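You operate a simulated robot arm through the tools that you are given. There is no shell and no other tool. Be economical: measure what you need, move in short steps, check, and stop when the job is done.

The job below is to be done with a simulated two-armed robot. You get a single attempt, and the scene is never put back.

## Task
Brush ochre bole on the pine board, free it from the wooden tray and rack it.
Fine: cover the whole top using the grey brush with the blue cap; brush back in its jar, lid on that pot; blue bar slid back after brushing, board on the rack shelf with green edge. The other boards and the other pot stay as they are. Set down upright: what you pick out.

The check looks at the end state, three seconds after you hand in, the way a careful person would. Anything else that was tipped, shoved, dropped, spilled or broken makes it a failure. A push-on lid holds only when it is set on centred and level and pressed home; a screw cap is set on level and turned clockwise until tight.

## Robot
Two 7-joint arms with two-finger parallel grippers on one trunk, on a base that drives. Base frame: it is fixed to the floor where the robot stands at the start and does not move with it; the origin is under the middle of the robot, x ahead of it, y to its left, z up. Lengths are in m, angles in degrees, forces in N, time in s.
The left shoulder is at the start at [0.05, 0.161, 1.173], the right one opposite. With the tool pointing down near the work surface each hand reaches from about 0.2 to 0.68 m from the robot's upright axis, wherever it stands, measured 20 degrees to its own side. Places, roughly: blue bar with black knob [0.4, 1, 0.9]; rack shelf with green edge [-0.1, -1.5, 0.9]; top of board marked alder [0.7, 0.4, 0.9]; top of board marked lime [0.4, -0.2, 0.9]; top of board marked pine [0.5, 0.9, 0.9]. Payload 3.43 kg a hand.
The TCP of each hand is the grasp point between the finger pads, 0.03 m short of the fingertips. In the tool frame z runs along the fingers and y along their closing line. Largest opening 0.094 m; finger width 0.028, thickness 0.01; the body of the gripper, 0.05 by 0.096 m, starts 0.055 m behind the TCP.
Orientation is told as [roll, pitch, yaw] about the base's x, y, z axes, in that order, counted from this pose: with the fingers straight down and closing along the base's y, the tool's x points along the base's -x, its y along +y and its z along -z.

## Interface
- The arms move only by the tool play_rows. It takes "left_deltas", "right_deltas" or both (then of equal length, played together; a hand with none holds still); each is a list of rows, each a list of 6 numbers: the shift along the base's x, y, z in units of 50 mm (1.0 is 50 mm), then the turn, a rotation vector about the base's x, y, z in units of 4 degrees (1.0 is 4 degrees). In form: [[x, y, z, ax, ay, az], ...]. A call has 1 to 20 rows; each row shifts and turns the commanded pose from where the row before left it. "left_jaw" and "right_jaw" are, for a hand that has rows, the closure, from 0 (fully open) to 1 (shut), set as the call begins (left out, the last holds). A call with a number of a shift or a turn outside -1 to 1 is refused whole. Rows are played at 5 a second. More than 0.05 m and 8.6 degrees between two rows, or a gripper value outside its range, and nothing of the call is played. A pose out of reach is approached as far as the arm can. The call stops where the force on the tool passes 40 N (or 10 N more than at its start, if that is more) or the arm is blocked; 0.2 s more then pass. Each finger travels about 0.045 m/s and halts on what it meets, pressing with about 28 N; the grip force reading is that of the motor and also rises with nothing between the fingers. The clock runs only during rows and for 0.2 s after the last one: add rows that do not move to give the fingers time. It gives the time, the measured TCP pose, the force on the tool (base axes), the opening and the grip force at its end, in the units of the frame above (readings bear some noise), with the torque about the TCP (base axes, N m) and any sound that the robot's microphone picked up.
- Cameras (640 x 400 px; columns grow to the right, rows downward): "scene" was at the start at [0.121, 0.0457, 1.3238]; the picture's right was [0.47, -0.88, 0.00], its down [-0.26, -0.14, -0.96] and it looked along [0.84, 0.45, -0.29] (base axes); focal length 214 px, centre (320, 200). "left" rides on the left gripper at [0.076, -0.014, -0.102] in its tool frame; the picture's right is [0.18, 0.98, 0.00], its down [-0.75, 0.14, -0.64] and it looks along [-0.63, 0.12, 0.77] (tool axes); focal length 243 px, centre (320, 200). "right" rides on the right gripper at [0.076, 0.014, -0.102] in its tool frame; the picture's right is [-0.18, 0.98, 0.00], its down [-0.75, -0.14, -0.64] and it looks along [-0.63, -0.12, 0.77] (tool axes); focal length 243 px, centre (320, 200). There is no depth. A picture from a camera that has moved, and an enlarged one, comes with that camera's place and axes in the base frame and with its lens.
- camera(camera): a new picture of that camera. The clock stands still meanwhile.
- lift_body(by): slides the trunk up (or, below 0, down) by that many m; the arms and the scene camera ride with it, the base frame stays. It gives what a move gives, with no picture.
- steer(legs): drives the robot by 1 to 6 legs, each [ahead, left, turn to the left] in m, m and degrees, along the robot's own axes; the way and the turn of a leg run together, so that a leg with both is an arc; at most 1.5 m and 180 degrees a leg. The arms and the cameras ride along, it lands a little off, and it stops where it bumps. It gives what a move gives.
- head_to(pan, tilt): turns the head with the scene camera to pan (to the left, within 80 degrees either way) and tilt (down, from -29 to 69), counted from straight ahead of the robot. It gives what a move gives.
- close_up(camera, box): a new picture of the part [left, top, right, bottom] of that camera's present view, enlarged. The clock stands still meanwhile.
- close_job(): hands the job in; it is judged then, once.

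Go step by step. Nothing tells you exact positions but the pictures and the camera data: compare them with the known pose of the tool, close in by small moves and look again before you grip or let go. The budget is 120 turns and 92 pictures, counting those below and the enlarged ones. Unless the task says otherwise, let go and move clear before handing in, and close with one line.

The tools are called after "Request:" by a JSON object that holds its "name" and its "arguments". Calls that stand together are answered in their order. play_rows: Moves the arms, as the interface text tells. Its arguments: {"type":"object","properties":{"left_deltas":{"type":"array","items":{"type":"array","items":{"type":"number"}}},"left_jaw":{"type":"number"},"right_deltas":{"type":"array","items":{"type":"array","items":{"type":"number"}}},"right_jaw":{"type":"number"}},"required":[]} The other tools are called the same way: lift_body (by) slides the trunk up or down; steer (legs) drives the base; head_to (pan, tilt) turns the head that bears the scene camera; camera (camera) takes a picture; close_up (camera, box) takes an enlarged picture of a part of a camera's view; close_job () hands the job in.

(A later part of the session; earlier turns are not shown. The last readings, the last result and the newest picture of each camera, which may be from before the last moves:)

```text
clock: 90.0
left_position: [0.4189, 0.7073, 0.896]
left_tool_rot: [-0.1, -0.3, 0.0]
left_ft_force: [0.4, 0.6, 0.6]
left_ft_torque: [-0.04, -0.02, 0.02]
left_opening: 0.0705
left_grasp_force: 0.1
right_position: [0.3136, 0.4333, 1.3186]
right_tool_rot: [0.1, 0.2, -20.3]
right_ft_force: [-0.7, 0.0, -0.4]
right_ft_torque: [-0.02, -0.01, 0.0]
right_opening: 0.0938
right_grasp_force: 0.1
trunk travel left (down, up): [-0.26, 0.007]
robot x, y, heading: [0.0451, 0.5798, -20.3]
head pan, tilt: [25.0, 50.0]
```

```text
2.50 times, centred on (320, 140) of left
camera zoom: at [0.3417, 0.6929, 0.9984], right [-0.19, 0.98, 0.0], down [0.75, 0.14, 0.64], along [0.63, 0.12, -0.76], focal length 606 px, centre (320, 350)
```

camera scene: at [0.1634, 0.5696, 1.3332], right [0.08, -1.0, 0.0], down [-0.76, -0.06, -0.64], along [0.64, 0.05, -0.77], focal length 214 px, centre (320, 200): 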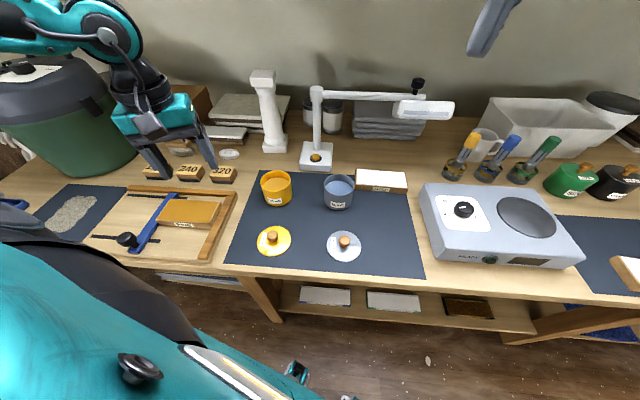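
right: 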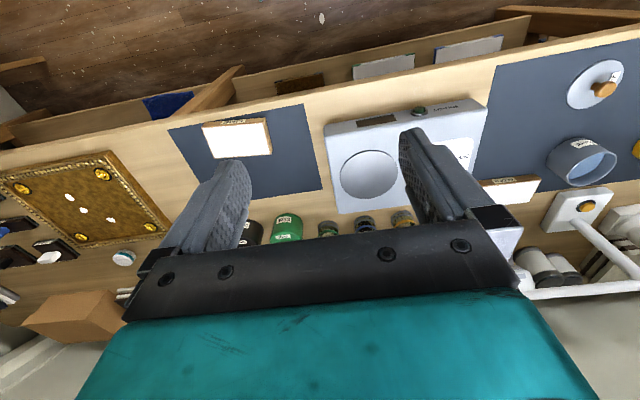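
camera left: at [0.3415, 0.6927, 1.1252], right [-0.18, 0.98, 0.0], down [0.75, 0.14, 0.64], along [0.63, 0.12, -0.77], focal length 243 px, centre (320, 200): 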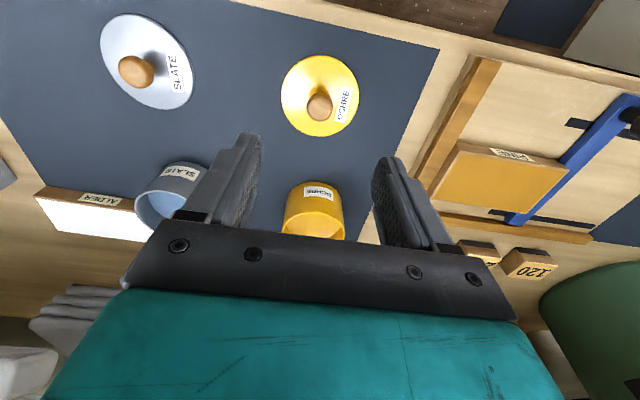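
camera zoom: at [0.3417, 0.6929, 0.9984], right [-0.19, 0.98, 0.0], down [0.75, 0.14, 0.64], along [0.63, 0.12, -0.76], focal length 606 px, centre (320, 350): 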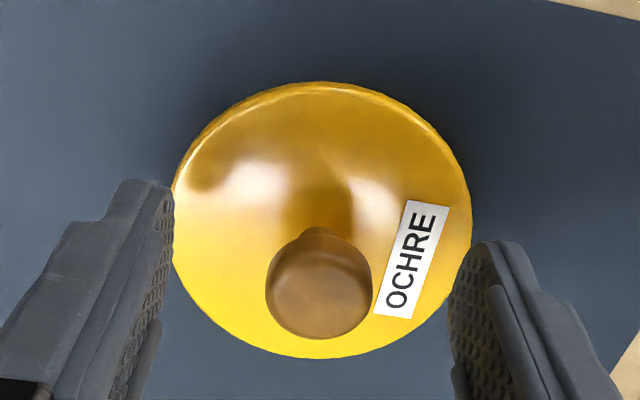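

The knob is well centred between the fingertips. Closing.

Request:
{"name": "play_rows", "arguments": {"left_deltas": [[0, 0, -0.05, 0, 0, 0], [0, 0, 0, 0, 0, 0], [0, 0, 0, 0, 0, 0], [0, 0, 0, 0, 0, 0], [0, 0, 0, 0, 0, 0], [0, 0, 0, 0, 0, 0]], "left_jaw": 1}}

Request:
{"name": "play_rows", "arguments": {"left_deltas": [[0, 0, 0.5, 0, 0, 0], [0, 0, 0.8, 0, 0, 0], [0, 0, 0.7, 0, 0, 0]]}}

Request:
{"name": "camera", "arguments": {"camera": "left"}}

Request:
{"name": "close_up", "arguments": {"camera": "scene", "box": [180, 130, 372, 250]}}

```text
clock: 91.4
left_position: [0.4196, 0.7085, 0.8938]
left_tool_rot: [0.0, -0.2, 0.0]
left_ft_force: [0.3, -0.1, -0.2]
left_ft_torque: [-0.01, 0.0, 0.0]
left_opening: 0.0253
left_grasp_force: 28.4
right_position: [0.3146, 0.4335, 1.3194]
right_tool_rot: [0.1, 0.2, -20.4]
right_ft_force: [0.2, -0.3, -0.5]
right_ft_torque: [-0.01, -0.02, 0.02]
right_opening: 0.0941
right_grasp_force: 0.0
trunk travel left (down, up): [-0.26, 0.007]
robot x, y, heading: [0.0507, 0.5768, -20.3]
head pan, tilt: [25.0, 50.0]
```

```text
clock: 92.2
left_position: [0.4211, 0.709, 0.9934]
left_tool_rot: [-0.1, -0.1, 0.0]
left_ft_force: [0.2, 0.3, -0.4]
left_ft_torque: [-0.01, 0.03, 0.02]
left_opening: 0.0254
left_grasp_force: 28.6
right_position: [0.3132, 0.4334, 1.3193]
right_tool_rot: [0.1, 0.1, -20.4]
right_ft_force: [0.1, 0.6, 0.2]
right_ft_torque: [0.0, 0.01, 0.02]
right_opening: 0.0938
right_grasp_force: 0.1
trunk travel left (down, up): [-0.26, 0.007]
robot x, y, heading: [0.052, 0.5758, -20.1]
head pan, tilt: [25.0, 50.0]
```

```text
38 pictures are left
camera left: at [0.3436, 0.6935, 1.0962], right [-0.18, 0.98, 0.0], down [0.75, 0.14, 0.64], along [0.63, 0.12, -0.76], focal length 243 px, centre (320, 200)
```

left: 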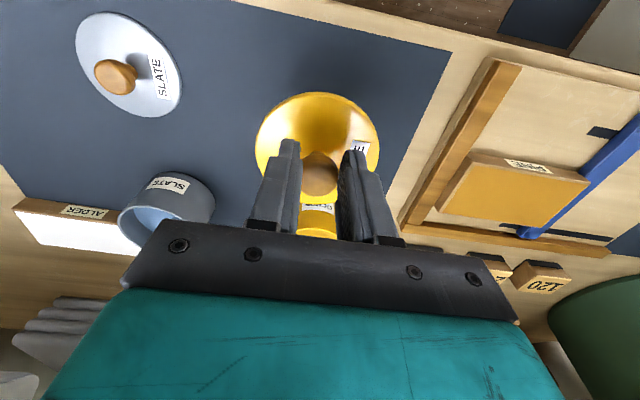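

```text
3.33 times, centred on (276, 190) of scene
camera zoom: at [0.1631, 0.5695, 1.3331], right [0.08, -1.0, 0.0], down [-0.76, -0.06, -0.64], along [0.64, 0.05, -0.77], focal length 715 px, centre (467, 233)
```

zoom: 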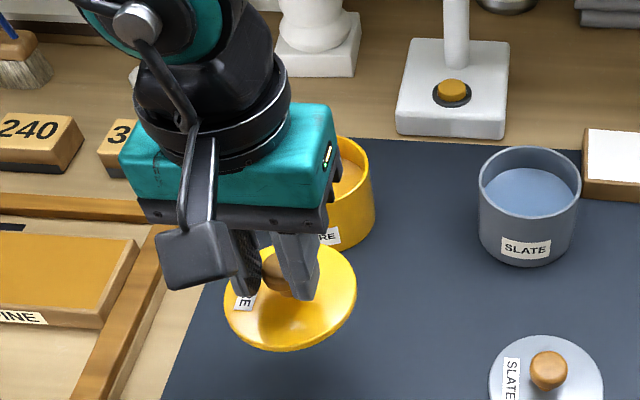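

Lid held level. Moving it over the ochre pot at (0.579, 0.728).

Request:
{"name": "play_rows", "arguments": {"left_deltas": [[0.785, 0.095, 0, 0, 0, 0], [0.785, 0.095, 0, 0, 0, 0], [0.785, 0.095, 0, 0, 0, 0], [0.785, 0.095, 0, 0, 0, 0], [0, 0, 0, 0, 0, 0]]}}

Request:
{"name": "close_up", "arguments": {"camera": "scene", "box": [200, 110, 392, 230]}}

Request:
{"name": "camera", "arguments": {"camera": "left"}}

```text
clock: 93.4
left_position: [0.5737, 0.7245, 0.9969]
left_tool_rot: [0.0, -0.2, 0.0]
left_ft_force: [0.7, 0.1, 0.4]
left_ft_torque: [0.01, 0.03, -0.05]
left_opening: 0.0253
left_grasp_force: 27.7
right_position: [0.3137, 0.4316, 1.3181]
right_tool_rot: [0.1, 0.1, -20.4]
right_ft_force: [-0.6, 0.6, -0.1]
right_ft_torque: [-0.03, -0.01, 0.03]
right_opening: 0.0942
right_grasp_force: 0.0
trunk travel left (down, up): [-0.26, 0.007]
robot x, y, heading: [0.0515, 0.5769, -20.3]
head pan, tilt: [25.0, 50.0]
```

```text
3.33 times, centred on (296, 170) of scene
camera zoom: at [0.1632, 0.5695, 1.3332], right [0.08, -1.0, 0.0], down [-0.76, -0.06, -0.64], along [0.64, 0.05, -0.77], focal length 715 px, centre (400, 300)
```

zoom: 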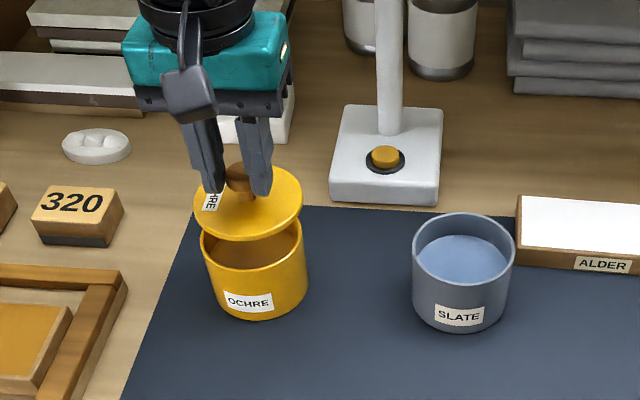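

```text
35 pictures are left
camera left: at [0.4973, 0.7107, 1.099], right [-0.19, 0.98, 0.0], down [0.75, 0.14, 0.64], along [0.63, 0.12, -0.76], focal length 243 px, centre (320, 200)
```

left: 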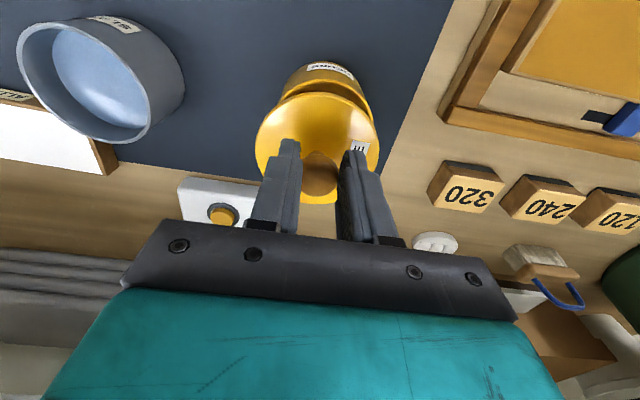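

I want a finer look at pot-versus-lid alignment before lowering.

Request:
{"name": "close_up", "arguments": {"camera": "scene", "box": [248, 150, 312, 210]}}

```text
6.67 times, centred on (280, 180) of scene
camera zoom: at [0.1632, 0.5695, 1.3332], right [0.08, -1.0, 0.0], down [-0.76, -0.06, -0.64], along [0.64, 0.05, -0.77], focal length 1430 px, centre (587, 333)
```

zoom: 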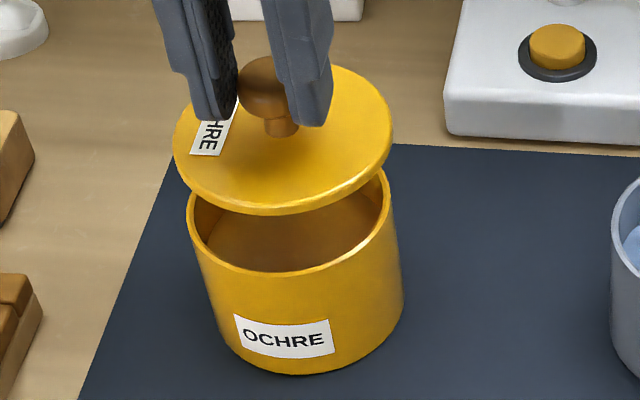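

Triangulating, the pot is centred at (0.577, 0.728) with rim z≈0.91. I shift a few mm and lower slowly until contact.

Request:
{"name": "play_rows", "arguments": {"left_deltas": [[0.05, 0.075, -0.3, 0, 0, 0], [0, 0, -0.3, 0, 0, 0], [0, 0, 0, 0, 0, 0]]}}

Request:
{"name": "close_up", "arguments": {"camera": "scene", "box": [248, 150, 312, 210]}}

Request:
{"name": "close_up", "arguments": {"camera": "left", "box": [220, 40, 420, 220]}}

```text
clock: 94.2
left_position: [0.5764, 0.7294, 0.9645]
left_tool_rot: [-0.1, -0.2, 0.1]
left_ft_force: [0.3, -0.1, -0.6]
left_ft_torque: [0.01, 0.02, 0.01]
left_opening: 0.0255
left_grasp_force: 27.9
right_position: [0.3143, 0.434, 1.3186]
right_tool_rot: [0.1, 0.3, -20.4]
right_ft_force: [0.3, -0.5, -0.3]
right_ft_torque: [0.01, 0.01, 0.01]
right_opening: 0.0944
right_grasp_force: 0.0
trunk travel left (down, up): [-0.26, 0.007]
robot x, y, heading: [0.0478, 0.5758, -20.4]
head pan, tilt: [25.0, 50.0]
```

```text
6.67 times, centred on (280, 180) of scene
camera zoom: at [0.1634, 0.5695, 1.3332], right [0.08, -1.0, 0.0], down [-0.76, -0.06, -0.64], along [0.64, 0.05, -0.77], focal length 1430 px, centre (587, 333)
```

zoom: 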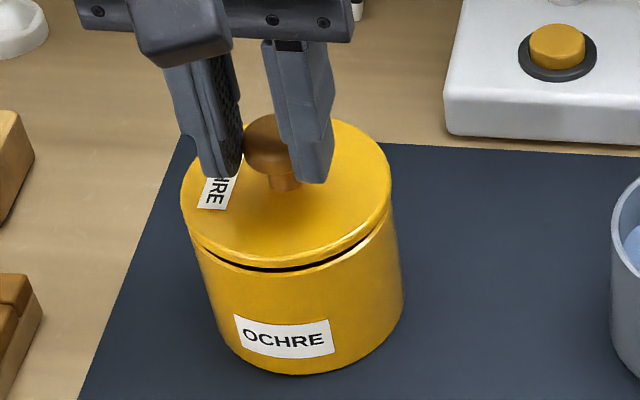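

```text
2.22 times, centred on (320, 130) of left
camera zoom: at [0.4992, 0.7149, 1.0668], right [-0.19, 0.98, 0.0], down [0.75, 0.14, 0.64], along [0.63, 0.12, -0.76], focal length 539 px, centre (320, 356)
```

zoom: 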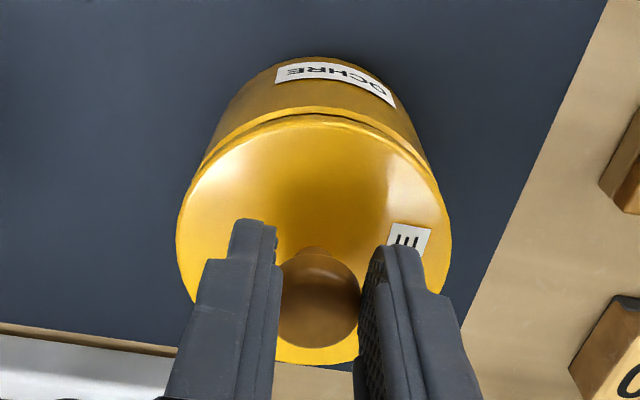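

Aligned within a millimetre or so. Lowering further onto the rim.

Request:
{"name": "play_rows", "arguments": {"left_deltas": [[0, -0.01, -0.12, 0, 0, 0], [0, 0, 0, 0, 0, 0]]}}

Request:
{"name": "play_rows", "arguments": {"left_deltas": [[0, 0, -0.1, 0, 0, 0], [0, 0, 0, 0, 0, 0]]}}

```text
clock: 94.8
left_position: [0.5746, 0.7287, 0.9598]
left_tool_rot: [0.1, -0.2, 0.1]
left_ft_force: [-5.0, 5.6, 14.7]
left_ft_torque: [0.16, 0.0, 0.04]
left_opening: 0.0254
left_grasp_force: 27.9
right_position: [0.3114, 0.4321, 1.3199]
right_tool_rot: [0.1, 0.1, -20.4]
right_ft_force: [-1.0, 0.1, -0.8]
right_ft_torque: [0.0, -0.02, 0.01]
right_opening: 0.094
right_grasp_force: 0.0
trunk travel left (down, up): [-0.26, 0.007]
robot x, y, heading: [0.052, 0.5744, -20.2]
head pan, tilt: [25.0, 50.0]
heard: snap
```

```text
clock: 95.4
left_position: [0.5742, 0.7288, 0.9562]
left_tool_rot: [-0.1, -0.6, 0.2]
left_ft_force: [-5.0, 8.5, 34.1]
left_ft_torque: [0.28, -0.24, 0.09]
left_opening: 0.0256
left_grasp_force: 27.6
right_position: [0.3105, 0.4336, 1.3204]
right_tool_rot: [0.1, 0.0, -20.4]
right_ft_force: [0.4, 0.3, 0.6]
right_ft_torque: [0.02, 0.02, 0.01]
right_opening: 0.0939
right_grasp_force: 0.0
trunk travel left (down, up): [-0.26, 0.007]
robot x, y, heading: [0.0505, 0.5764, -20.4]
head pan, tilt: [25.0, 50.0]
```

A snap was heard — the lid has seated. I release, rise and check.

Request:
{"name": "play_rows", "arguments": {"left_deltas": [[0, 0, 0.06, 0, 0, 0], [0, 0, 0, 0, 0, 0], [0, 0, 0, 0, 0, 0], [0, 0, 0, 0, 0, 0], [0, 0, 0, 0, 0, 0]], "left_jaw": 0.2}}

Request:
{"name": "play_rows", "arguments": {"left_deltas": [[0, 0, 0.4, 0, 0, 0], [0, 0, 0.7, 0, 0, 0], [0, 0, 0.7, 0, 0, 0]]}}

Request:
{"name": "close_up", "arguments": {"camera": "scene", "box": [180, 130, 340, 230]}}

```text
clock: 96.6
left_position: [0.5764, 0.7296, 0.9557]
left_tool_rot: [0.0, -0.2, 0.2]
left_ft_force: [0.2, 0.0, -0.4]
left_ft_torque: [0.0, 0.02, -0.01]
left_opening: 0.0751
left_grasp_force: 0.0
right_position: [0.3131, 0.433, 1.3196]
right_tool_rot: [0.1, 0.1, -20.3]
right_ft_force: [-1.0, 0.3, 0.4]
right_ft_torque: [0.0, 0.01, 0.03]
right_opening: 0.0941
right_grasp_force: 0.0
trunk travel left (down, up): [-0.26, 0.007]
robot x, y, heading: [0.052, 0.5782, -20.4]
head pan, tilt: [25.0, 50.0]
```

```text
clock: 97.4
left_position: [0.5756, 0.7317, 1.0459]
left_tool_rot: [0.0, -0.3, 0.0]
left_ft_force: [0.2, 0.1, -0.5]
left_ft_torque: [0.01, 0.0, -0.02]
left_opening: 0.0751
left_grasp_force: 0.1
right_position: [0.313, 0.4337, 1.319]
right_tool_rot: [0.1, 0.2, -20.4]
right_ft_force: [0.7, 0.4, -0.3]
right_ft_torque: [0.02, 0.01, 0.0]
right_opening: 0.0941
right_grasp_force: 0.0
trunk travel left (down, up): [-0.26, 0.007]
robot x, y, heading: [0.0505, 0.5725, -20.2]
head pan, tilt: [25.0, 50.0]
```

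```text
4.00 times, centred on (260, 180) of scene
camera zoom: at [0.163, 0.5695, 1.3332], right [0.08, -1.0, 0.0], down [-0.76, -0.06, -0.64], along [0.64, 0.05, -0.77], focal length 858 px, centre (560, 280)
```

zoom: 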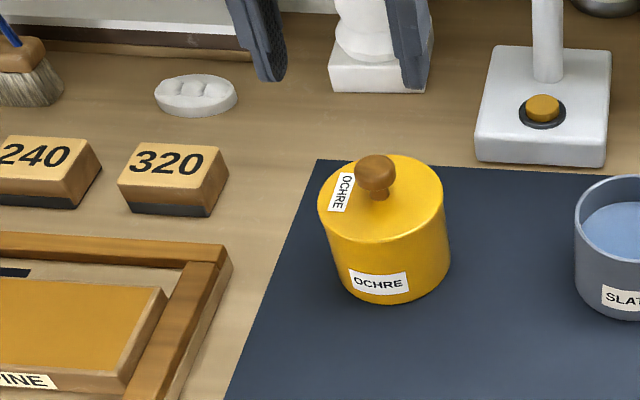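

The ochre pot is closed and level. Next the blue bar: I shift the robot left and look at the bar and its knob.

Request:
{"name": "steer", "arguments": {"legs": [[-0.08, 0.189, 0]]}}

Request:
{"name": "play_rows", "arguments": {"left_deltas": [[-0.8, 0.3, 0, 0, 0, 0], [-0.8, 0.3, 0, 0, 0, 0], [-0.8, 0.3, 0, 0, 0, 0], [-0.6, 0.3, 0, 0, 0, 0]]}}

Request:
{"name": "camera", "arguments": {"camera": "left"}}

Request:
{"name": "head_to", "arguments": {"pan": 45, "tilt": 50}}

Request:
{"name": "camera", "arguments": {"camera": "scene"}}

```text
clock: 99.6
left_position: [0.5664, 0.9288, 1.0473]
left_tool_rot: [0.0, -0.2, -0.2]
left_ft_force: [0.2, -0.1, -0.2]
left_ft_torque: [-0.01, -0.01, 0.01]
left_opening: 0.0753
left_grasp_force: 0.0
right_position: [0.3022, 0.6323, 1.3192]
right_tool_rot: [0.1, 0.2, -20.6]
right_ft_force: [0.2, -0.6, -0.2]
right_ft_torque: [0.01, -0.05, -0.01]
right_opening: 0.094
right_grasp_force: 0.0
trunk travel left (down, up): [-0.26, 0.007]
robot x, y, heading: [0.0411, 0.7766, -20.6]
head pan, tilt: [25.0, 50.0]
```

```text
clock: 100.6
left_position: [0.4147, 0.9875, 1.0464]
left_tool_rot: [-0.1, -0.2, -0.3]
left_ft_force: [-0.4, -0.6, -0.5]
left_ft_torque: [-0.03, -0.03, 0.02]
left_opening: 0.075
left_grasp_force: 0.1
right_position: [0.3019, 0.6328, 1.3194]
right_tool_rot: [0.1, 0.1, -20.6]
right_ft_force: [-1.2, -0.9, -0.2]
right_ft_torque: [0.02, -0.04, -0.01]
right_opening: 0.094
right_grasp_force: 0.0
trunk travel left (down, up): [-0.26, 0.007]
robot x, y, heading: [0.039, 0.7728, -20.7]
head pan, tilt: [25.0, 50.0]
```

```text
30 pictures are left
camera left: at [0.3381, 0.9728, 1.1502], right [-0.18, 0.98, 0.0], down [0.75, 0.14, 0.64], along [0.63, 0.12, -0.76], focal length 243 px, centre (320, 200)
```

left: 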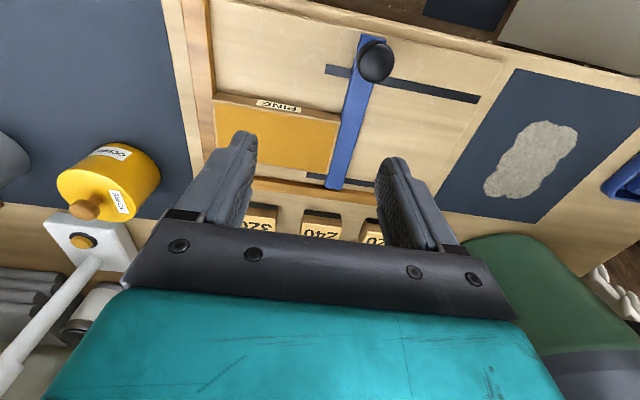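

```text
clock: 101.4
left_position: [0.4169, 0.9862, 1.0484]
left_tool_rot: [0.0, -0.2, -0.2]
left_ft_force: [0.5, -0.9, 0.0]
left_ft_torque: [0.0, -0.01, 0.01]
left_opening: 0.0751
left_grasp_force: 0.1
right_position: [0.3017, 0.6308, 1.3189]
right_tool_rot: [0.0, 0.2, -20.6]
right_ft_force: [1.6, 0.5, 0.3]
right_ft_torque: [-0.02, -0.01, 0.04]
right_opening: 0.0942
right_grasp_force: 0.1
trunk travel left (down, up): [-0.26, 0.007]
robot x, y, heading: [0.0369, 0.7761, -20.5]
head pan, tilt: [45.0, 50.0]
```

```text
29 pictures are left
camera scene: at [0.1459, 0.7939, 1.3331], right [0.41, -0.91, 0.0], down [-0.7, -0.32, -0.64], along [0.59, 0.27, -0.77], focal length 214 px, centre (320, 200)
```

scene: 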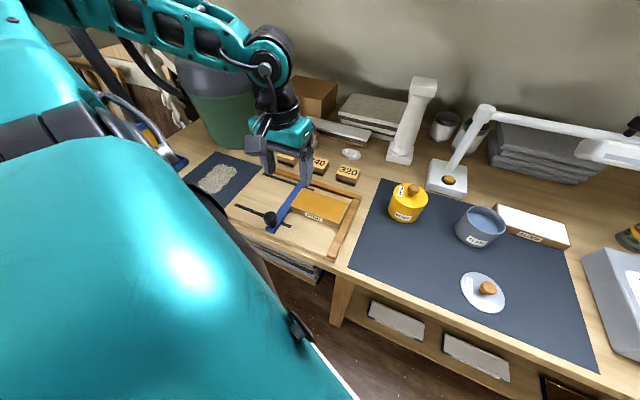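

The bar's black knob is near (0.377, 1.035), and its slots run in +y to about 1.17. I move above the knob with open jaws.

Request:
{"name": "play_rows", "arguments": {"left_deltas": [[-0.4, 0.49, -0.5, 0, 0, 0], [-0.4, 0.49, -0.5, 0, 0, 0], [0, 0, -0.3, 0, 0, 0]], "left_jaw": 0}}

Request:
{"name": "camera", "arguments": {"camera": "left"}}

```text
clock: 102.2
left_position: [0.3777, 1.036, 0.9799]
left_tool_rot: [-0.1, -0.3, -0.1]
left_ft_force: [0.7, -0.2, 0.5]
left_ft_torque: [0.01, 0.01, 0.01]
left_opening: 0.0938
left_grasp_force: 0.1
right_position: [0.302, 0.632, 1.3189]
right_tool_rot: [0.1, 0.1, -20.5]
right_ft_force: [-0.6, 1.2, -0.5]
right_ft_torque: [0.02, 0.01, 0.01]
right_opening: 0.0938
right_grasp_force: 0.0
trunk travel left (down, up): [-0.26, 0.007]
robot x, y, heading: [0.039, 0.7762, -20.3]
head pan, tilt: [45.0, 50.0]
```

```text
28 pictures are left
camera left: at [0.3003, 1.0216, 1.0828], right [-0.18, 0.98, 0.0], down [0.75, 0.14, 0.64], along [0.63, 0.12, -0.77], focal length 243 px, centre (320, 200)
```

left: 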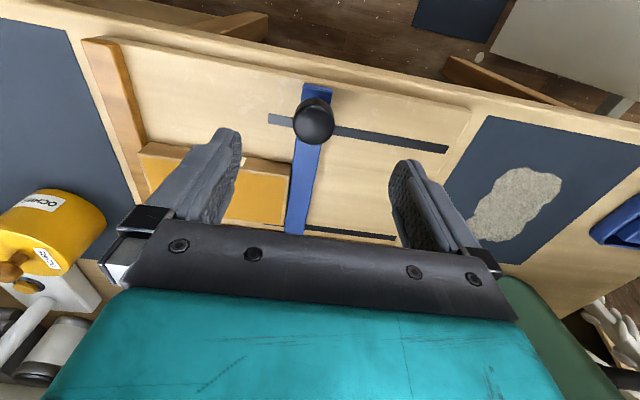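

Knob refined to (0.376, 1.032). Descend and close on it.

Request:
{"name": "play_rows", "arguments": {"left_deltas": [[-0.02, -0.08, -0.7, 0, 0, 0], [0, 0, -0.6, 0, 0, 0], [0, 0, -0.34, 0, 0, 0]]}}

Request:
{"name": "play_rows", "arguments": {"left_deltas": [[0, 0, 0, 0, 0, 0], [0, 0, 0, 0, 0, 0], [0, 0, 0, 0, 0, 0], [0, 0, 0, 0, 0, 0], [0, 0, 0, 0, 0, 0], [0, 0, 0, 0, 0, 0]], "left_jaw": 1}}

Request:
{"name": "camera", "arguments": {"camera": "left"}}

```text
clock: 103.0
left_position: [0.3778, 1.0317, 0.898]
left_tool_rot: [0.1, -0.2, -0.2]
left_ft_force: [0.3, -0.5, -0.3]
left_ft_torque: [-0.01, -0.01, 0.02]
left_opening: 0.0942
left_grasp_force: 0.2
right_position: [0.3022, 0.6308, 1.3181]
right_tool_rot: [0.1, 0.3, -20.6]
right_ft_force: [-0.2, -0.1, 0.3]
right_ft_torque: [-0.01, 0.01, 0.0]
right_opening: 0.0942
right_grasp_force: 0.0
trunk travel left (down, up): [-0.26, 0.007]
robot x, y, heading: [0.0435, 0.7746, -20.7]
head pan, tilt: [45.0, 50.0]
```

```text
clock: 104.4
left_position: [0.3777, 1.0322, 0.8991]
left_tool_rot: [0.1, -0.3, -0.2]
left_ft_force: [0.2, -1.5, -1.1]
left_ft_torque: [0.03, -0.05, -0.06]
left_opening: 0.0316
left_grasp_force: 44.9
right_position: [0.3013, 0.6309, 1.3192]
right_tool_rot: [0.2, 0.2, -20.6]
right_ft_force: [-0.5, -0.3, -1.5]
right_ft_torque: [-0.03, 0.01, -0.04]
right_opening: 0.0941
right_grasp_force: 0.0
trunk travel left (down, up): [-0.26, 0.007]
robot x, y, heading: [0.0361, 0.772, -20.4]
head pan, tilt: [45.0, 50.0]
```

```text
27 pictures are left
camera left: at [0.2998, 1.0178, 1.0013], right [-0.18, 0.98, 0.0], down [0.75, 0.14, 0.64], along [0.63, 0.12, -0.76], focal length 243 px, centre (320, 200)
```

left: 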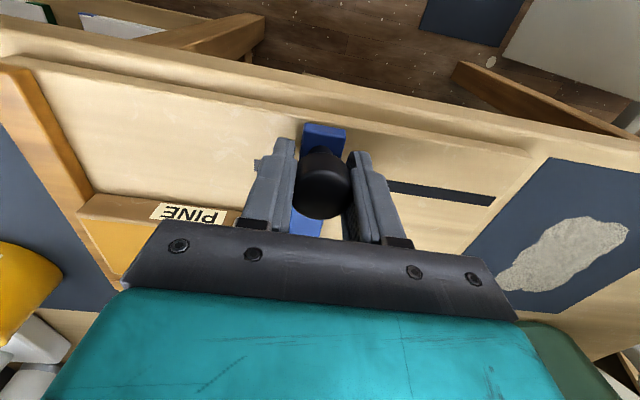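

Knob gripped. Sliding the bar in +y along its slots.

Request:
{"name": "play_rows", "arguments": {"left_deltas": [[0, 0.3, 0, 0, 0, 0], [0, 0.3, 0, 0, 0, 0], [0, 0.3, 0, 0, 0, 0], [0, 0.3, 0, 0, 0, 0], [0, 0.3, 0, 0, 0, 0], [0, 0.3, 0, 0, 0, 0], [0, 0.3, 0, 0, 0, 0]]}}

Request:
{"name": "camera", "arguments": {"camera": "left"}}

```text
clock: 106.0
left_position: [0.3761, 1.1364, 0.898]
left_tool_rot: [0.1, -0.3, -0.1]
left_ft_force: [2.8, -2.3, 0.3]
left_ft_torque: [-0.35, 0.46, 0.04]
left_opening: 0.0315
left_grasp_force: 45.2
right_position: [0.3025, 0.631, 1.3171]
right_tool_rot: [0.1, 0.3, -20.5]
right_ft_force: [0.4, -0.4, 0.5]
right_ft_torque: [0.0, 0.01, 0.01]
right_opening: 0.094
right_grasp_force: 0.0
trunk travel left (down, up): [-0.26, 0.007]
robot x, y, heading: [0.0386, 0.7716, -20.3]
head pan, tilt: [45.0, 50.0]
```

```text
26 pictures are left
camera left: at [0.2998, 1.1232, 1.0015], right [-0.18, 0.98, 0.0], down [0.75, 0.14, 0.64], along [0.63, 0.12, -0.76], focal length 243 px, centre (320, 200)
```

left: 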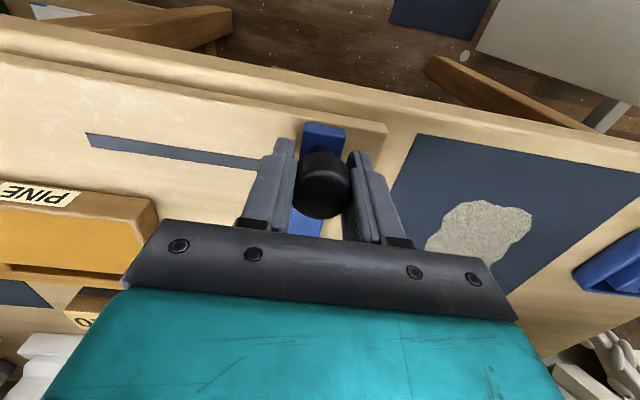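

The bar slid ~0.105 m; I nudge it a bit further to the end, then release and rise.

Request:
{"name": "play_rows", "arguments": {"left_deltas": [[0, 0.15, 0, 0, 0, 0], [0, 0.1, 0, 0, 0, 0], [0, 0, 0, 0, 0, 0]]}}

Request:
{"name": "play_rows", "arguments": {"left_deltas": [[0, 0, 0, 0, 0, 0], [0, 0, 0, 0, 0, 0], [0, 0, 0, 0, 0, 0], [0, 0, 0, 0, 0, 0], [0, 0, 0, 0, 0, 0]], "left_jaw": 0.2}}

Request:
{"name": "play_rows", "arguments": {"left_deltas": [[0, 0, 0.6, 0, 0, 0], [0.4, -0.6, 0.6, 0, 0, 0], [0.4, -0.8, 0.4, 0, 0, 0], [0.3, -0.8, 0, 0, 0, 0], [0.3, -0.8, 0, 0, 0, 0]]}}

Request:
{"name": "camera", "arguments": {"camera": "left"}}

```text
clock: 106.8
left_position: [0.3761, 1.1489, 0.8988]
left_tool_rot: [0.1, -0.3, -0.1]
left_ft_force: [-0.2, -2.0, 18.3]
left_ft_torque: [-0.67, 0.95, -0.09]
left_opening: 0.0316
left_grasp_force: 44.7
right_position: [0.3009, 0.6296, 1.319]
right_tool_rot: [0.3, 0.1, -20.6]
right_ft_force: [0.1, 0.2, 0.7]
right_ft_torque: [-0.02, -0.02, -0.03]
right_opening: 0.094
right_grasp_force: 0.0
trunk travel left (down, up): [-0.26, 0.007]
robot x, y, heading: [0.0399, 0.7753, -20.6]
head pan, tilt: [45.0, 50.0]
```

```text
clock: 108.0
left_position: [0.3763, 1.1496, 0.8969]
left_tool_rot: [-0.1, -0.1, -0.2]
left_ft_force: [0.5, 0.5, 0.5]
left_ft_torque: [0.0, -0.04, 0.0]
left_opening: 0.0751
left_grasp_force: 0.0
right_position: [0.3014, 0.6309, 1.318]
right_tool_rot: [0.0, 0.2, -20.6]
right_ft_force: [-0.3, 0.3, -0.5]
right_ft_torque: [-0.01, -0.02, 0.01]
right_opening: 0.0939
right_grasp_force: 0.0
trunk travel left (down, up): [-0.26, 0.007]
robot x, y, heading: [0.0401, 0.7744, -20.7]
head pan, tilt: [45.0, 50.0]
```

```text
clock: 109.2
left_position: [0.449, 1.003, 0.98]
left_tool_rot: [0.0, -0.2, 0.1]
left_ft_force: [1.2, 0.2, 0.0]
left_ft_torque: [0.0, 0.02, 0.0]
left_opening: 0.0753
left_grasp_force: 0.0
right_position: [0.303, 0.6329, 1.3187]
right_tool_rot: [-0.1, 0.2, -20.6]
right_ft_force: [0.4, 0.2, -0.2]
right_ft_torque: [0.0, 0.01, -0.01]
right_opening: 0.0942
right_grasp_force: 0.1
trunk travel left (down, up): [-0.26, 0.007]
robot x, y, heading: [0.0391, 0.7744, -20.9]
head pan, tilt: [45.0, 50.0]
```

```text
25 pictures are left
camera left: at [0.372, 0.9879, 1.0828], right [-0.19, 0.98, 0.0], down [0.75, 0.14, 0.64], along [0.63, 0.12, -0.76], focal length 243 px, centre (320, 200)
```

left: 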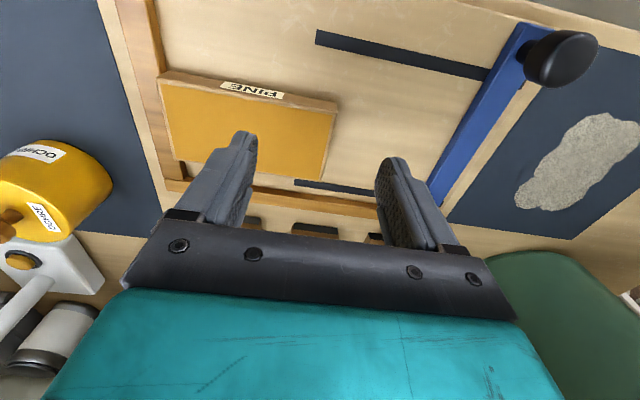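

The bar is fully back and the pine board is free. Before choosing the grip I look at the rack by panning the head right.

Request:
{"name": "head_to", "arguments": {"pan": -74, "tilt": 12}}

Request:
{"name": "camera", "arguments": {"camera": "scene"}}

```text
clock: 111.2
left_position: [0.4476, 1.0023, 0.9806]
left_tool_rot: [0.1, -0.2, -0.1]
left_ft_force: [-0.6, -0.9, 0.2]
left_ft_torque: [0.03, 0.04, 0.0]
left_opening: 0.0752
left_grasp_force: 0.0
right_position: [0.3016, 0.6316, 1.3178]
right_tool_rot: [0.1, 0.1, -20.5]
right_ft_force: [-0.1, 0.5, 0.1]
right_ft_torque: [0.01, 0.0, 0.01]
right_opening: 0.0939
right_grasp_force: 0.1
trunk travel left (down, up): [-0.26, 0.007]
robot x, y, heading: [0.0417, 0.7741, -20.5]
head pan, tilt: [-74.0, 12.0]
```

```text
24 pictures are left
camera scene: at [0.0684, 0.6692, 1.3917], right [-1.0, 0.08, 0.0], down [0.02, 0.21, -0.98], along [-0.08, -0.98, -0.21], focal length 214 px, centre (320, 200)
```

scene: 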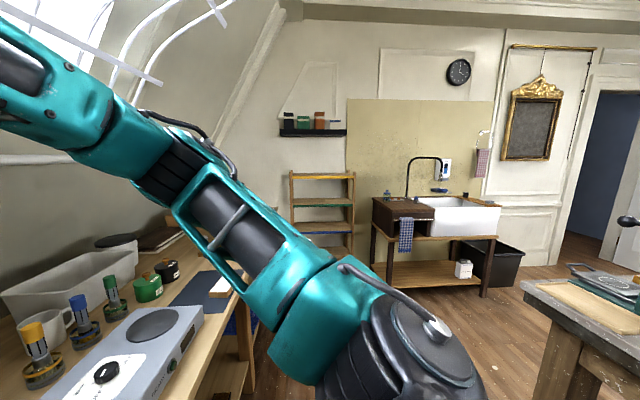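

Request:
{"name": "close_up", "arguments": {"camera": "scene", "box": [270, 150, 390, 270]}}

```text
3.33 times, centred on (330, 210) of scene
camera zoom: at [0.0684, 0.6692, 1.3917], right [-1.0, 0.08, 0.0], down [0.02, 0.21, -0.98], along [-0.08, -0.98, -0.21], focal length 715 px, centre (287, 167)
```

zoom: 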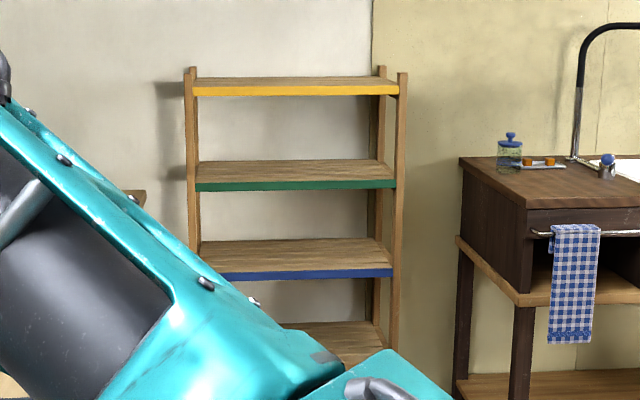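

The green shelf is the second level (top z≈0.905) with ~0.25 m clearance beneath the yellow one, so a vertical hand would not fit. I'll grip the board's +y end with the hand tilted ~40° pointing −y, so it can enter the shelf from the front; first reposition the robot to heading −60°.

Request:
{"name": "play_rows", "arguments": {"left_deltas": [[0, 0, 0.9, 0, 0, 0], [0, 0, 0.9, 0, 0, 0], [0, 0, 0.6, 0, 0, 0]]}}

Request:
{"name": "steer", "arguments": {"legs": [[-0.015, 0, 0], [0, 0, -39.5], [-0.32, 0.188, 0]]}}

Request:
{"name": "play_rows", "arguments": {"left_deltas": [[0, 0, 0, 0, 0, -1], [0, 0, 0, 0, 0, -1], [0, 0, 0, 0, 0, -1], [0, 0, 0, 0, 0, -1], [0, 0, 0, 0, 0, -1], [0, 0, 0, 0, 0, -1], [0, 0, 0, 0, 0, -1], [0, 0, 0, 0, 0, -1], [0, 0, 0, 0, 0, -1], [0, 0, 0, 0, 0, -1], [0, 0, 0, 0, 0, -1], [0, 0, 0, 0, 0, -1]]}}

```text
clock: 112.0
left_position: [0.4436, 1.002, 1.1017]
left_tool_rot: [0.0, 0.0, -0.1]
left_ft_force: [-0.6, 0.3, -0.5]
left_ft_torque: [0.01, -0.01, 0.03]
left_opening: 0.0753
left_grasp_force: 0.1
right_position: [0.3022, 0.6307, 1.3179]
right_tool_rot: [0.1, 0.2, -20.6]
right_ft_force: [0.1, 0.0, 0.6]
right_ft_torque: [0.01, 0.01, 0.04]
right_opening: 0.0939
right_grasp_force: 0.2
trunk travel left (down, up): [-0.26, 0.007]
robot x, y, heading: [0.0358, 0.775, -20.8]
head pan, tilt: [-74.0, 12.0]
```

```text
clock: 116.6
left_position: [0.4813, 1.0746, 1.1021]
left_tool_rot: [0.0, -0.2, -40.0]
left_ft_force: [-0.5, 0.0, -0.2]
left_ft_torque: [-0.01, 0.02, 0.0]
left_opening: 0.0754
left_grasp_force: 0.0
right_position: [0.135, 0.8812, 1.3187]
right_tool_rot: [0.1, 0.0, -60.4]
right_ft_force: [-0.7, 0.9, -0.3]
right_ft_torque: [-0.03, 0.05, 0.01]
right_opening: 0.0938
right_grasp_force: 0.1
trunk travel left (down, up): [-0.26, 0.007]
robot x, y, heading: [0.0259, 1.1573, -60.4]
head pan, tilt: [-74.0, 12.0]
```

```text
clock: 119.2
left_position: [0.4813, 1.0744, 1.101]
left_tool_rot: [0.0, -0.1, -88.0]
left_ft_force: [0.0, 0.0, -0.1]
left_ft_torque: [0.02, 0.02, -0.01]
left_opening: 0.0754
left_grasp_force: 0.0
right_position: [0.1354, 0.8808, 1.3192]
right_tool_rot: [0.0, 0.3, -60.4]
right_ft_force: [-0.2, 0.0, 0.7]
right_ft_torque: [0.0, -0.02, 0.0]
right_opening: 0.094
right_grasp_force: 0.0
trunk travel left (down, up): [-0.26, 0.007]
robot x, y, heading: [0.0222, 1.1595, -60.0]
head pan, tilt: [-74.0, 12.0]
```

Good, yaw is −88°. Now I tilt the tool 40° toward −y and look.

Request:
{"name": "play_rows", "arguments": {"left_deltas": [[0, 0, 0, -1, 0, -0.5], [0, 0, 0, -1, 0, 0], [0, 0, 0, -1, 0, 0], [0, 0, 0, -1, 0, 0], [0, 0, 0, -1, 0, 0], [0, 0, 0, -1, 0, 0], [0, 0, 0, -1, 0, 0], [0, 0, 0, -1, 0, 0], [0, 0, 0, -1, 0, 0], [0, 0, 0, -1, 0, 0]]}}

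Request:
{"name": "camera", "arguments": {"camera": "left"}}

Request:
{"name": "head_to", "arguments": {"pan": 65, "tilt": 45}}

Request:
{"name": "camera", "arguments": {"camera": "scene"}}

```text
clock: 121.4
left_position: [0.4765, 1.0651, 1.1125]
left_tool_rot: [-0.1, -26.8, -86.0]
left_ft_force: [0.4, -0.2, -1.0]
left_ft_torque: [0.01, -0.02, -0.03]
left_opening: 0.0752
left_grasp_force: 0.1
left hand out of reach, approached as far as the arm can: row 2, 3, 4, 5, 6, 7, 9
right_position: [0.1351, 0.8801, 1.3174]
right_tool_rot: [0.1, 0.2, -60.6]
right_ft_force: [-0.7, 0.4, 0.1]
right_ft_torque: [0.01, 0.01, 0.0]
right_opening: 0.094
right_grasp_force: 0.0
trunk travel left (down, up): [-0.26, 0.007]
robot x, y, heading: [0.0232, 1.1599, -60.4]
head pan, tilt: [-74.0, 12.0]
```

```text
22 pictures are left
camera left: at [0.4535, 1.1779, 1.1705], right [0.97, 0.23, -0.08], down [0.17, -0.37, 0.91], along [0.18, -0.9, -0.4], focal length 243 px, centre (320, 200)
```

left: 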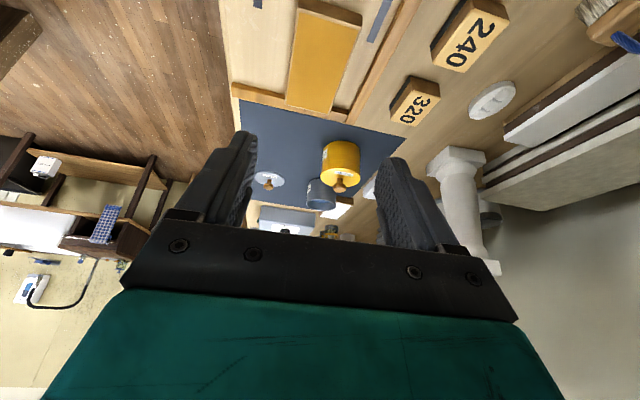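

```text
clock: 123.7
left_position: [0.4753, 1.0645, 1.113]
left_tool_rot: [0.2, -26.5, -86.1]
left_ft_force: [0.5, -0.5, 0.4]
left_ft_torque: [0.01, -0.01, -0.01]
left_opening: 0.0754
left_grasp_force: 0.1
right_position: [0.134, 0.8808, 1.3185]
right_tool_rot: [0.1, 0.2, -60.5]
right_ft_force: [0.3, -0.2, 1.0]
right_ft_torque: [-0.01, 0.03, 0.02]
right_opening: 0.094
right_grasp_force: 0.1
trunk travel left (down, up): [-0.26, 0.007]
robot x, y, heading: [0.0258, 1.1582, -60.2]
head pan, tilt: [65.0, 45.0]
```

```text
21 pictures are left
camera scene: at [0.125, 1.1319, 1.3401], right [0.08, -1.0, 0.0], down [-0.7, -0.06, -0.71], along [0.7, 0.06, -0.71], focal length 214 px, centre (320, 200)
```

scene: 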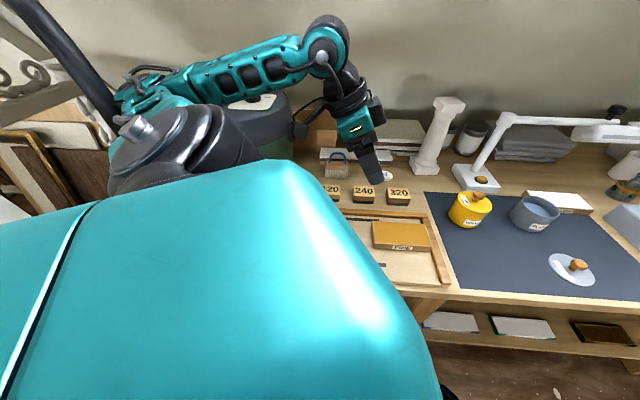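

The arm reaches a tilt of ~27°, enough to clear the upper shelf. I come down near the board's +y end with jaws open across its width and check.

Request:
{"name": "play_rows", "arguments": {"left_deltas": [[0.02, -0.2, -0.75, 0, 0, -0.5], [0.02, -0.2, -0.75, 0, 0, -0.5], [0.02, -0.2, -0.75, 0, 0, 0], [0.02, -0.2, -0.75, 0, 0, 0]], "left_jaw": 0.05}}

Request:
{"name": "camera", "arguments": {"camera": "left"}}

```text
clock: 124.7
left_position: [0.4861, 1.0214, 0.9945]
left_tool_rot: [1.5, -28.9, -90.7]
left_ft_force: [-1.9, 4.1, -9.9]
left_ft_torque: [-0.61, -0.16, 0.07]
left_opening: 0.0893
left_grasp_force: 0.1
left hand out of reach, approached as far as the arm can: row 1, 2
right_position: [0.1366, 0.8788, 1.3179]
right_tool_rot: [0.1, 0.4, -60.5]
right_ft_force: [-0.1, -1.0, 0.0]
right_ft_torque: [0.02, 0.0, 0.02]
right_opening: 0.0944
right_grasp_force: 0.0
trunk travel left (down, up): [-0.26, 0.007]
robot x, y, heading: [0.0246, 1.1589, -60.4]
head pan, tilt: [65.0, 45.0]
```

```text
20 pictures are left
camera left: at [0.4707, 1.1373, 1.0473], right [0.98, 0.16, -0.07], down [0.12, -0.35, 0.93], along [0.13, -0.92, -0.36], focal length 243 px, centre (320, 200)
```

left: 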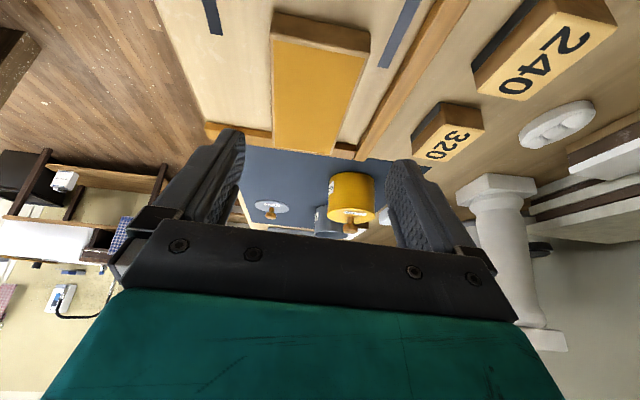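

There is a small unexplained force; I check for contact before going lower.

Request:
{"name": "play_rows", "arguments": {"left_deltas": [[0, 0, 0, 0, 0, 0], [0, 0, 0, 0, 0, 0]]}}

Request:
{"name": "camera", "arguments": {"camera": "scene"}}

```text
clock: 125.3
left_position: [0.4804, 1.0323, 0.9827]
left_tool_rot: [0.1, -26.7, -90.0]
left_ft_force: [0.0, 0.4, 0.6]
left_ft_torque: [-0.02, 0.03, 0.0]
left_opening: 0.0893
left_grasp_force: 0.1
right_position: [0.1351, 0.8801, 1.3179]
right_tool_rot: [0.0, 0.1, -60.5]
right_ft_force: [-0.2, 0.6, -0.4]
right_ft_torque: [0.0, 0.02, -0.01]
right_opening: 0.094
right_grasp_force: 0.0
trunk travel left (down, up): [-0.26, 0.007]
robot x, y, heading: [0.0266, 1.1567, -60.3]
head pan, tilt: [65.0, 45.0]
```

```text
19 pictures are left
camera scene: at [0.1249, 1.1322, 1.3401], right [0.08, -1.0, 0.0], down [-0.7, -0.06, -0.71], along [0.7, 0.06, -0.71], focal length 214 px, centre (320, 200)
```

scene: 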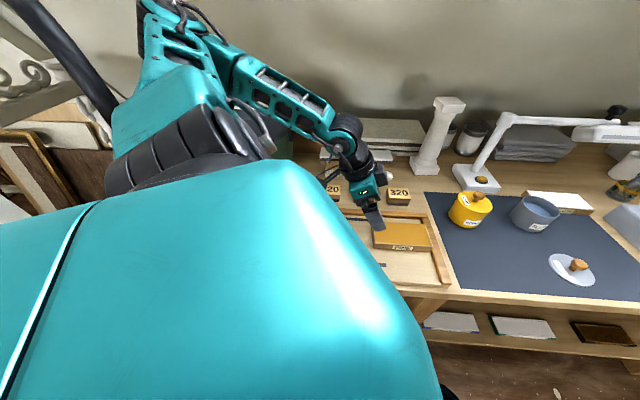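

Just lag; forces are zero and the pose is clean (tilt 26.7°, yaw −90°). Coming lower for a close look.

Request:
{"name": "play_rows", "arguments": {"left_deltas": [[0, -0.2, -0.6, 0, 0, 0], [0, -0.2, -0.5, 0, 0, 0], [0, 0, 0, 0, 0, 0]]}}

Request:
{"name": "camera", "arguments": {"camera": "left"}}

Request:
{"name": "close_up", "arguments": {"camera": "scene", "box": [330, 180, 460, 280]}}

```text
clock: 126.1
left_position: [0.4803, 1.0105, 0.9278]
left_tool_rot: [0.1, -26.7, -90.2]
left_ft_force: [-0.4, 1.1, -0.5]
left_ft_torque: [-0.02, 0.0, 0.02]
left_opening: 0.0896
left_grasp_force: 0.1
right_position: [0.1357, 0.8802, 1.318]
right_tool_rot: [0.1, 0.1, -60.5]
right_ft_force: [-0.5, -0.5, -0.3]
right_ft_torque: [-0.01, 0.03, 0.0]
right_opening: 0.0941
right_grasp_force: 0.1
trunk travel left (down, up): [-0.26, 0.007]
robot x, y, heading: [0.0214, 1.1595, -60.6]
head pan, tilt: [65.0, 45.0]
```

```text
18 pictures are left
camera left: at [0.4655, 1.1248, 0.9856], right [0.98, 0.16, -0.08], down [0.14, -0.38, 0.91], along [0.12, -0.91, -0.4], focal length 243 px, centre (320, 200)
```

left: 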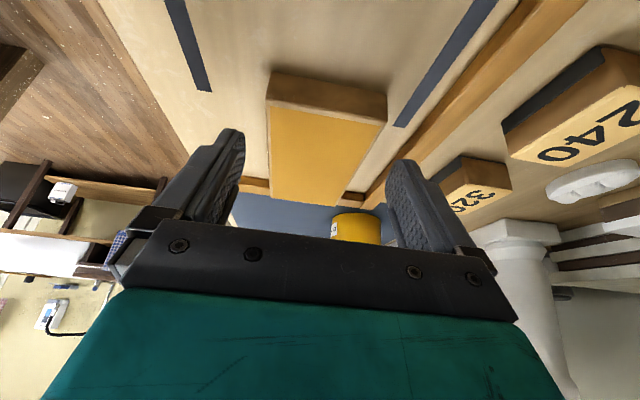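

```text
4.00 times, centred on (395, 230) of scene
camera zoom: at [0.1249, 1.1321, 1.3401], right [0.08, -1.0, 0.0], down [-0.7, -0.06, -0.71], along [0.7, 0.06, -0.71], focal length 858 px, centre (20, 80)
```

zoom: 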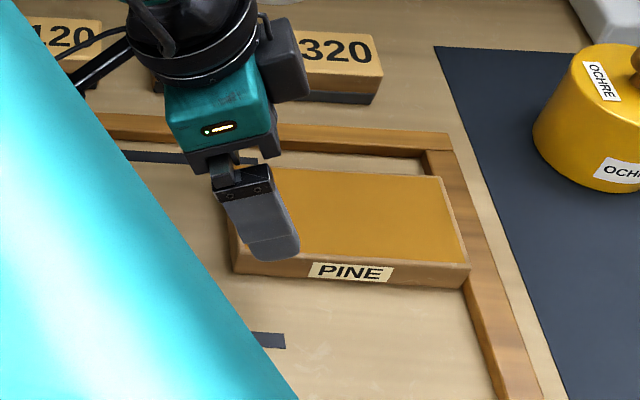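

Centred on the board across x. Lowering the fingers along its sides.

Request:
{"name": "play_rows", "arguments": {"left_deltas": [[0, -0.12, -0.3, 0, 0, 0], [0, -0.12, -0.28, 0, 0, 0], [0, 0, 0, 0, 0, 0]]}}

Request:
{"name": "close_up", "arguments": {"camera": "scene", "box": [340, 190, 460, 270]}}

```text
clock: 126.9
left_position: [0.4786, 0.9985, 0.8985]
left_tool_rot: [0.1, -26.7, -90.0]
left_ft_force: [-0.4, 0.5, -0.1]
left_ft_torque: [0.02, 0.0, 0.0]
left_opening: 0.0891
left_grasp_force: 0.1
right_position: [0.1355, 0.881, 1.3188]
right_tool_rot: [0.1, 0.2, -60.5]
right_ft_force: [-0.2, 0.4, -0.5]
right_ft_torque: [-0.02, -0.01, 0.01]
right_opening: 0.0938
right_grasp_force: 0.1
trunk travel left (down, up): [-0.26, 0.007]
robot x, y, heading: [0.0218, 1.1569, -60.0]
head pan, tilt: [65.0, 45.0]
```

```text
5.00 times, centred on (400, 230) of scene
camera zoom: at [0.125, 1.132, 1.3401], right [0.08, -1.0, 0.0], down [-0.7, -0.06, -0.71], along [0.7, 0.06, -0.71], focal length 1072 px, centre (-80, 50)
```

zoom: 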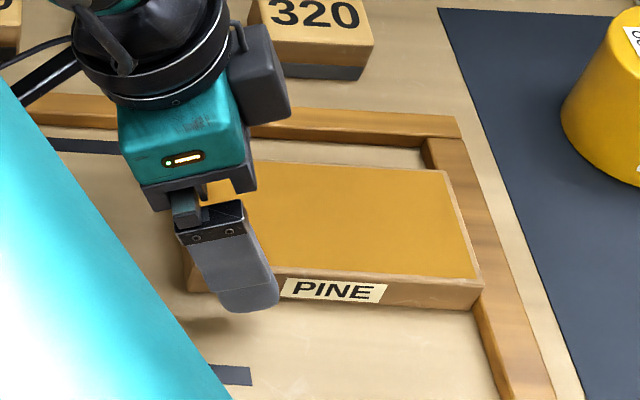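

Lower another 5 mm, then close.

Request:
{"name": "play_rows", "arguments": {"left_deltas": [[0, 0, -0.1, 0, 0, 0], [0, 0, 0, 0, 0, 0]]}}

Request:
{"name": "play_rows", "arguments": {"left_deltas": [[0, 0, 0, 0, 0, 0], [0, 0, 0, 0, 0, 0], [0, 0, 0, 0, 0, 0], [0, 0, 0, 0, 0, 0], [0, 0, 0, 0, 0, 0]], "left_jaw": 1}}

```text
clock: 127.5
left_position: [0.4782, 0.9997, 0.8925]
left_tool_rot: [0.0, -26.7, -90.0]
left_ft_force: [-0.1, -1.0, 0.5]
left_ft_torque: [-0.01, 0.0, 0.0]
left_opening: 0.0894
left_grasp_force: 0.0
right_position: [0.1345, 0.8809, 1.3175]
right_tool_rot: [0.0, 0.2, -60.6]
right_ft_force: [0.7, 0.0, 0.4]
right_ft_torque: [-0.01, 0.01, 0.05]
right_opening: 0.0938
right_grasp_force: 0.0
trunk travel left (down, up): [-0.26, 0.007]
robot x, y, heading: [0.0293, 1.1587, -60.6]
head pan, tilt: [65.0, 45.0]
```

```text
clock: 128.7
left_position: [0.479, 0.9984, 0.8949]
left_tool_rot: [0.0, -26.7, -90.1]
left_ft_force: [-0.4, 0.6, 0.2]
left_ft_torque: [0.01, 0.0, -0.02]
left_opening: 0.0744
left_grasp_force: 27.8
right_position: [0.1354, 0.8813, 1.3183]
right_tool_rot: [0.1, 0.3, -60.6]
right_ft_force: [-0.4, -0.2, 0.7]
right_ft_torque: [0.0, 0.0, 0.01]
right_opening: 0.094
right_grasp_force: 0.1
trunk travel left (down, up): [-0.26, 0.007]
robot x, y, heading: [0.0242, 1.1568, -60.5]
head pan, tilt: [65.0, 45.0]
```

Board gripped at 74 mm. Lifting slowly and checking it is level.

Request:
{"name": "play_rows", "arguments": {"left_deltas": [[0, 0, 0.3, 0, 0, 0], [0, 0.05, 0.5, 0, 0, 0], [0, 0.05, 0.6, 0, 0, 0], [0, 0.05, 0.6, 0, 0, 0]]}}

Request:
{"name": "camera", "arguments": {"camera": "scene"}}

```text
clock: 129.7
left_position: [0.4778, 1.0047, 0.9933]
left_tool_rot: [0.1, -26.7, -90.2]
left_ft_force: [-0.8, -0.4, -1.5]
left_ft_torque: [0.06, 0.0, -0.03]
left_opening: 0.0742
left_grasp_force: 28.0
right_position: [0.1342, 0.8812, 1.3181]
right_tool_rot: [0.1, 0.2, -60.6]
right_ft_force: [-0.6, -0.7, -1.2]
right_ft_torque: [-0.01, 0.03, -0.01]
right_opening: 0.094
right_grasp_force: 0.0
trunk travel left (down, up): [-0.26, 0.007]
robot x, y, heading: [0.0259, 1.161, -60.5]
head pan, tilt: [65.0, 45.0]
```

```text
15 pictures are left
camera scene: at [0.1247, 1.132, 1.34], right [0.08, -1.0, 0.0], down [-0.7, -0.06, -0.71], along [0.71, 0.06, -0.71], focal length 214 px, centre (320, 200)
```

scene: 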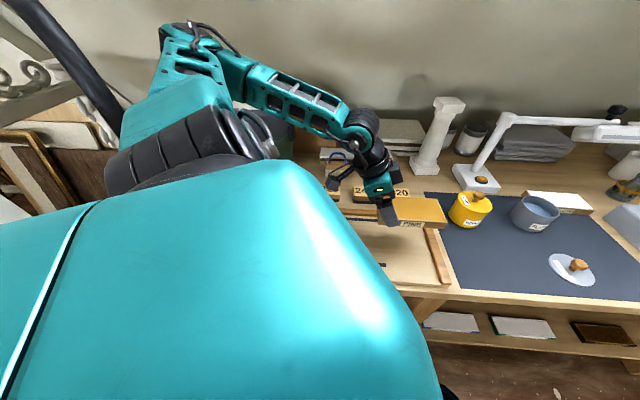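

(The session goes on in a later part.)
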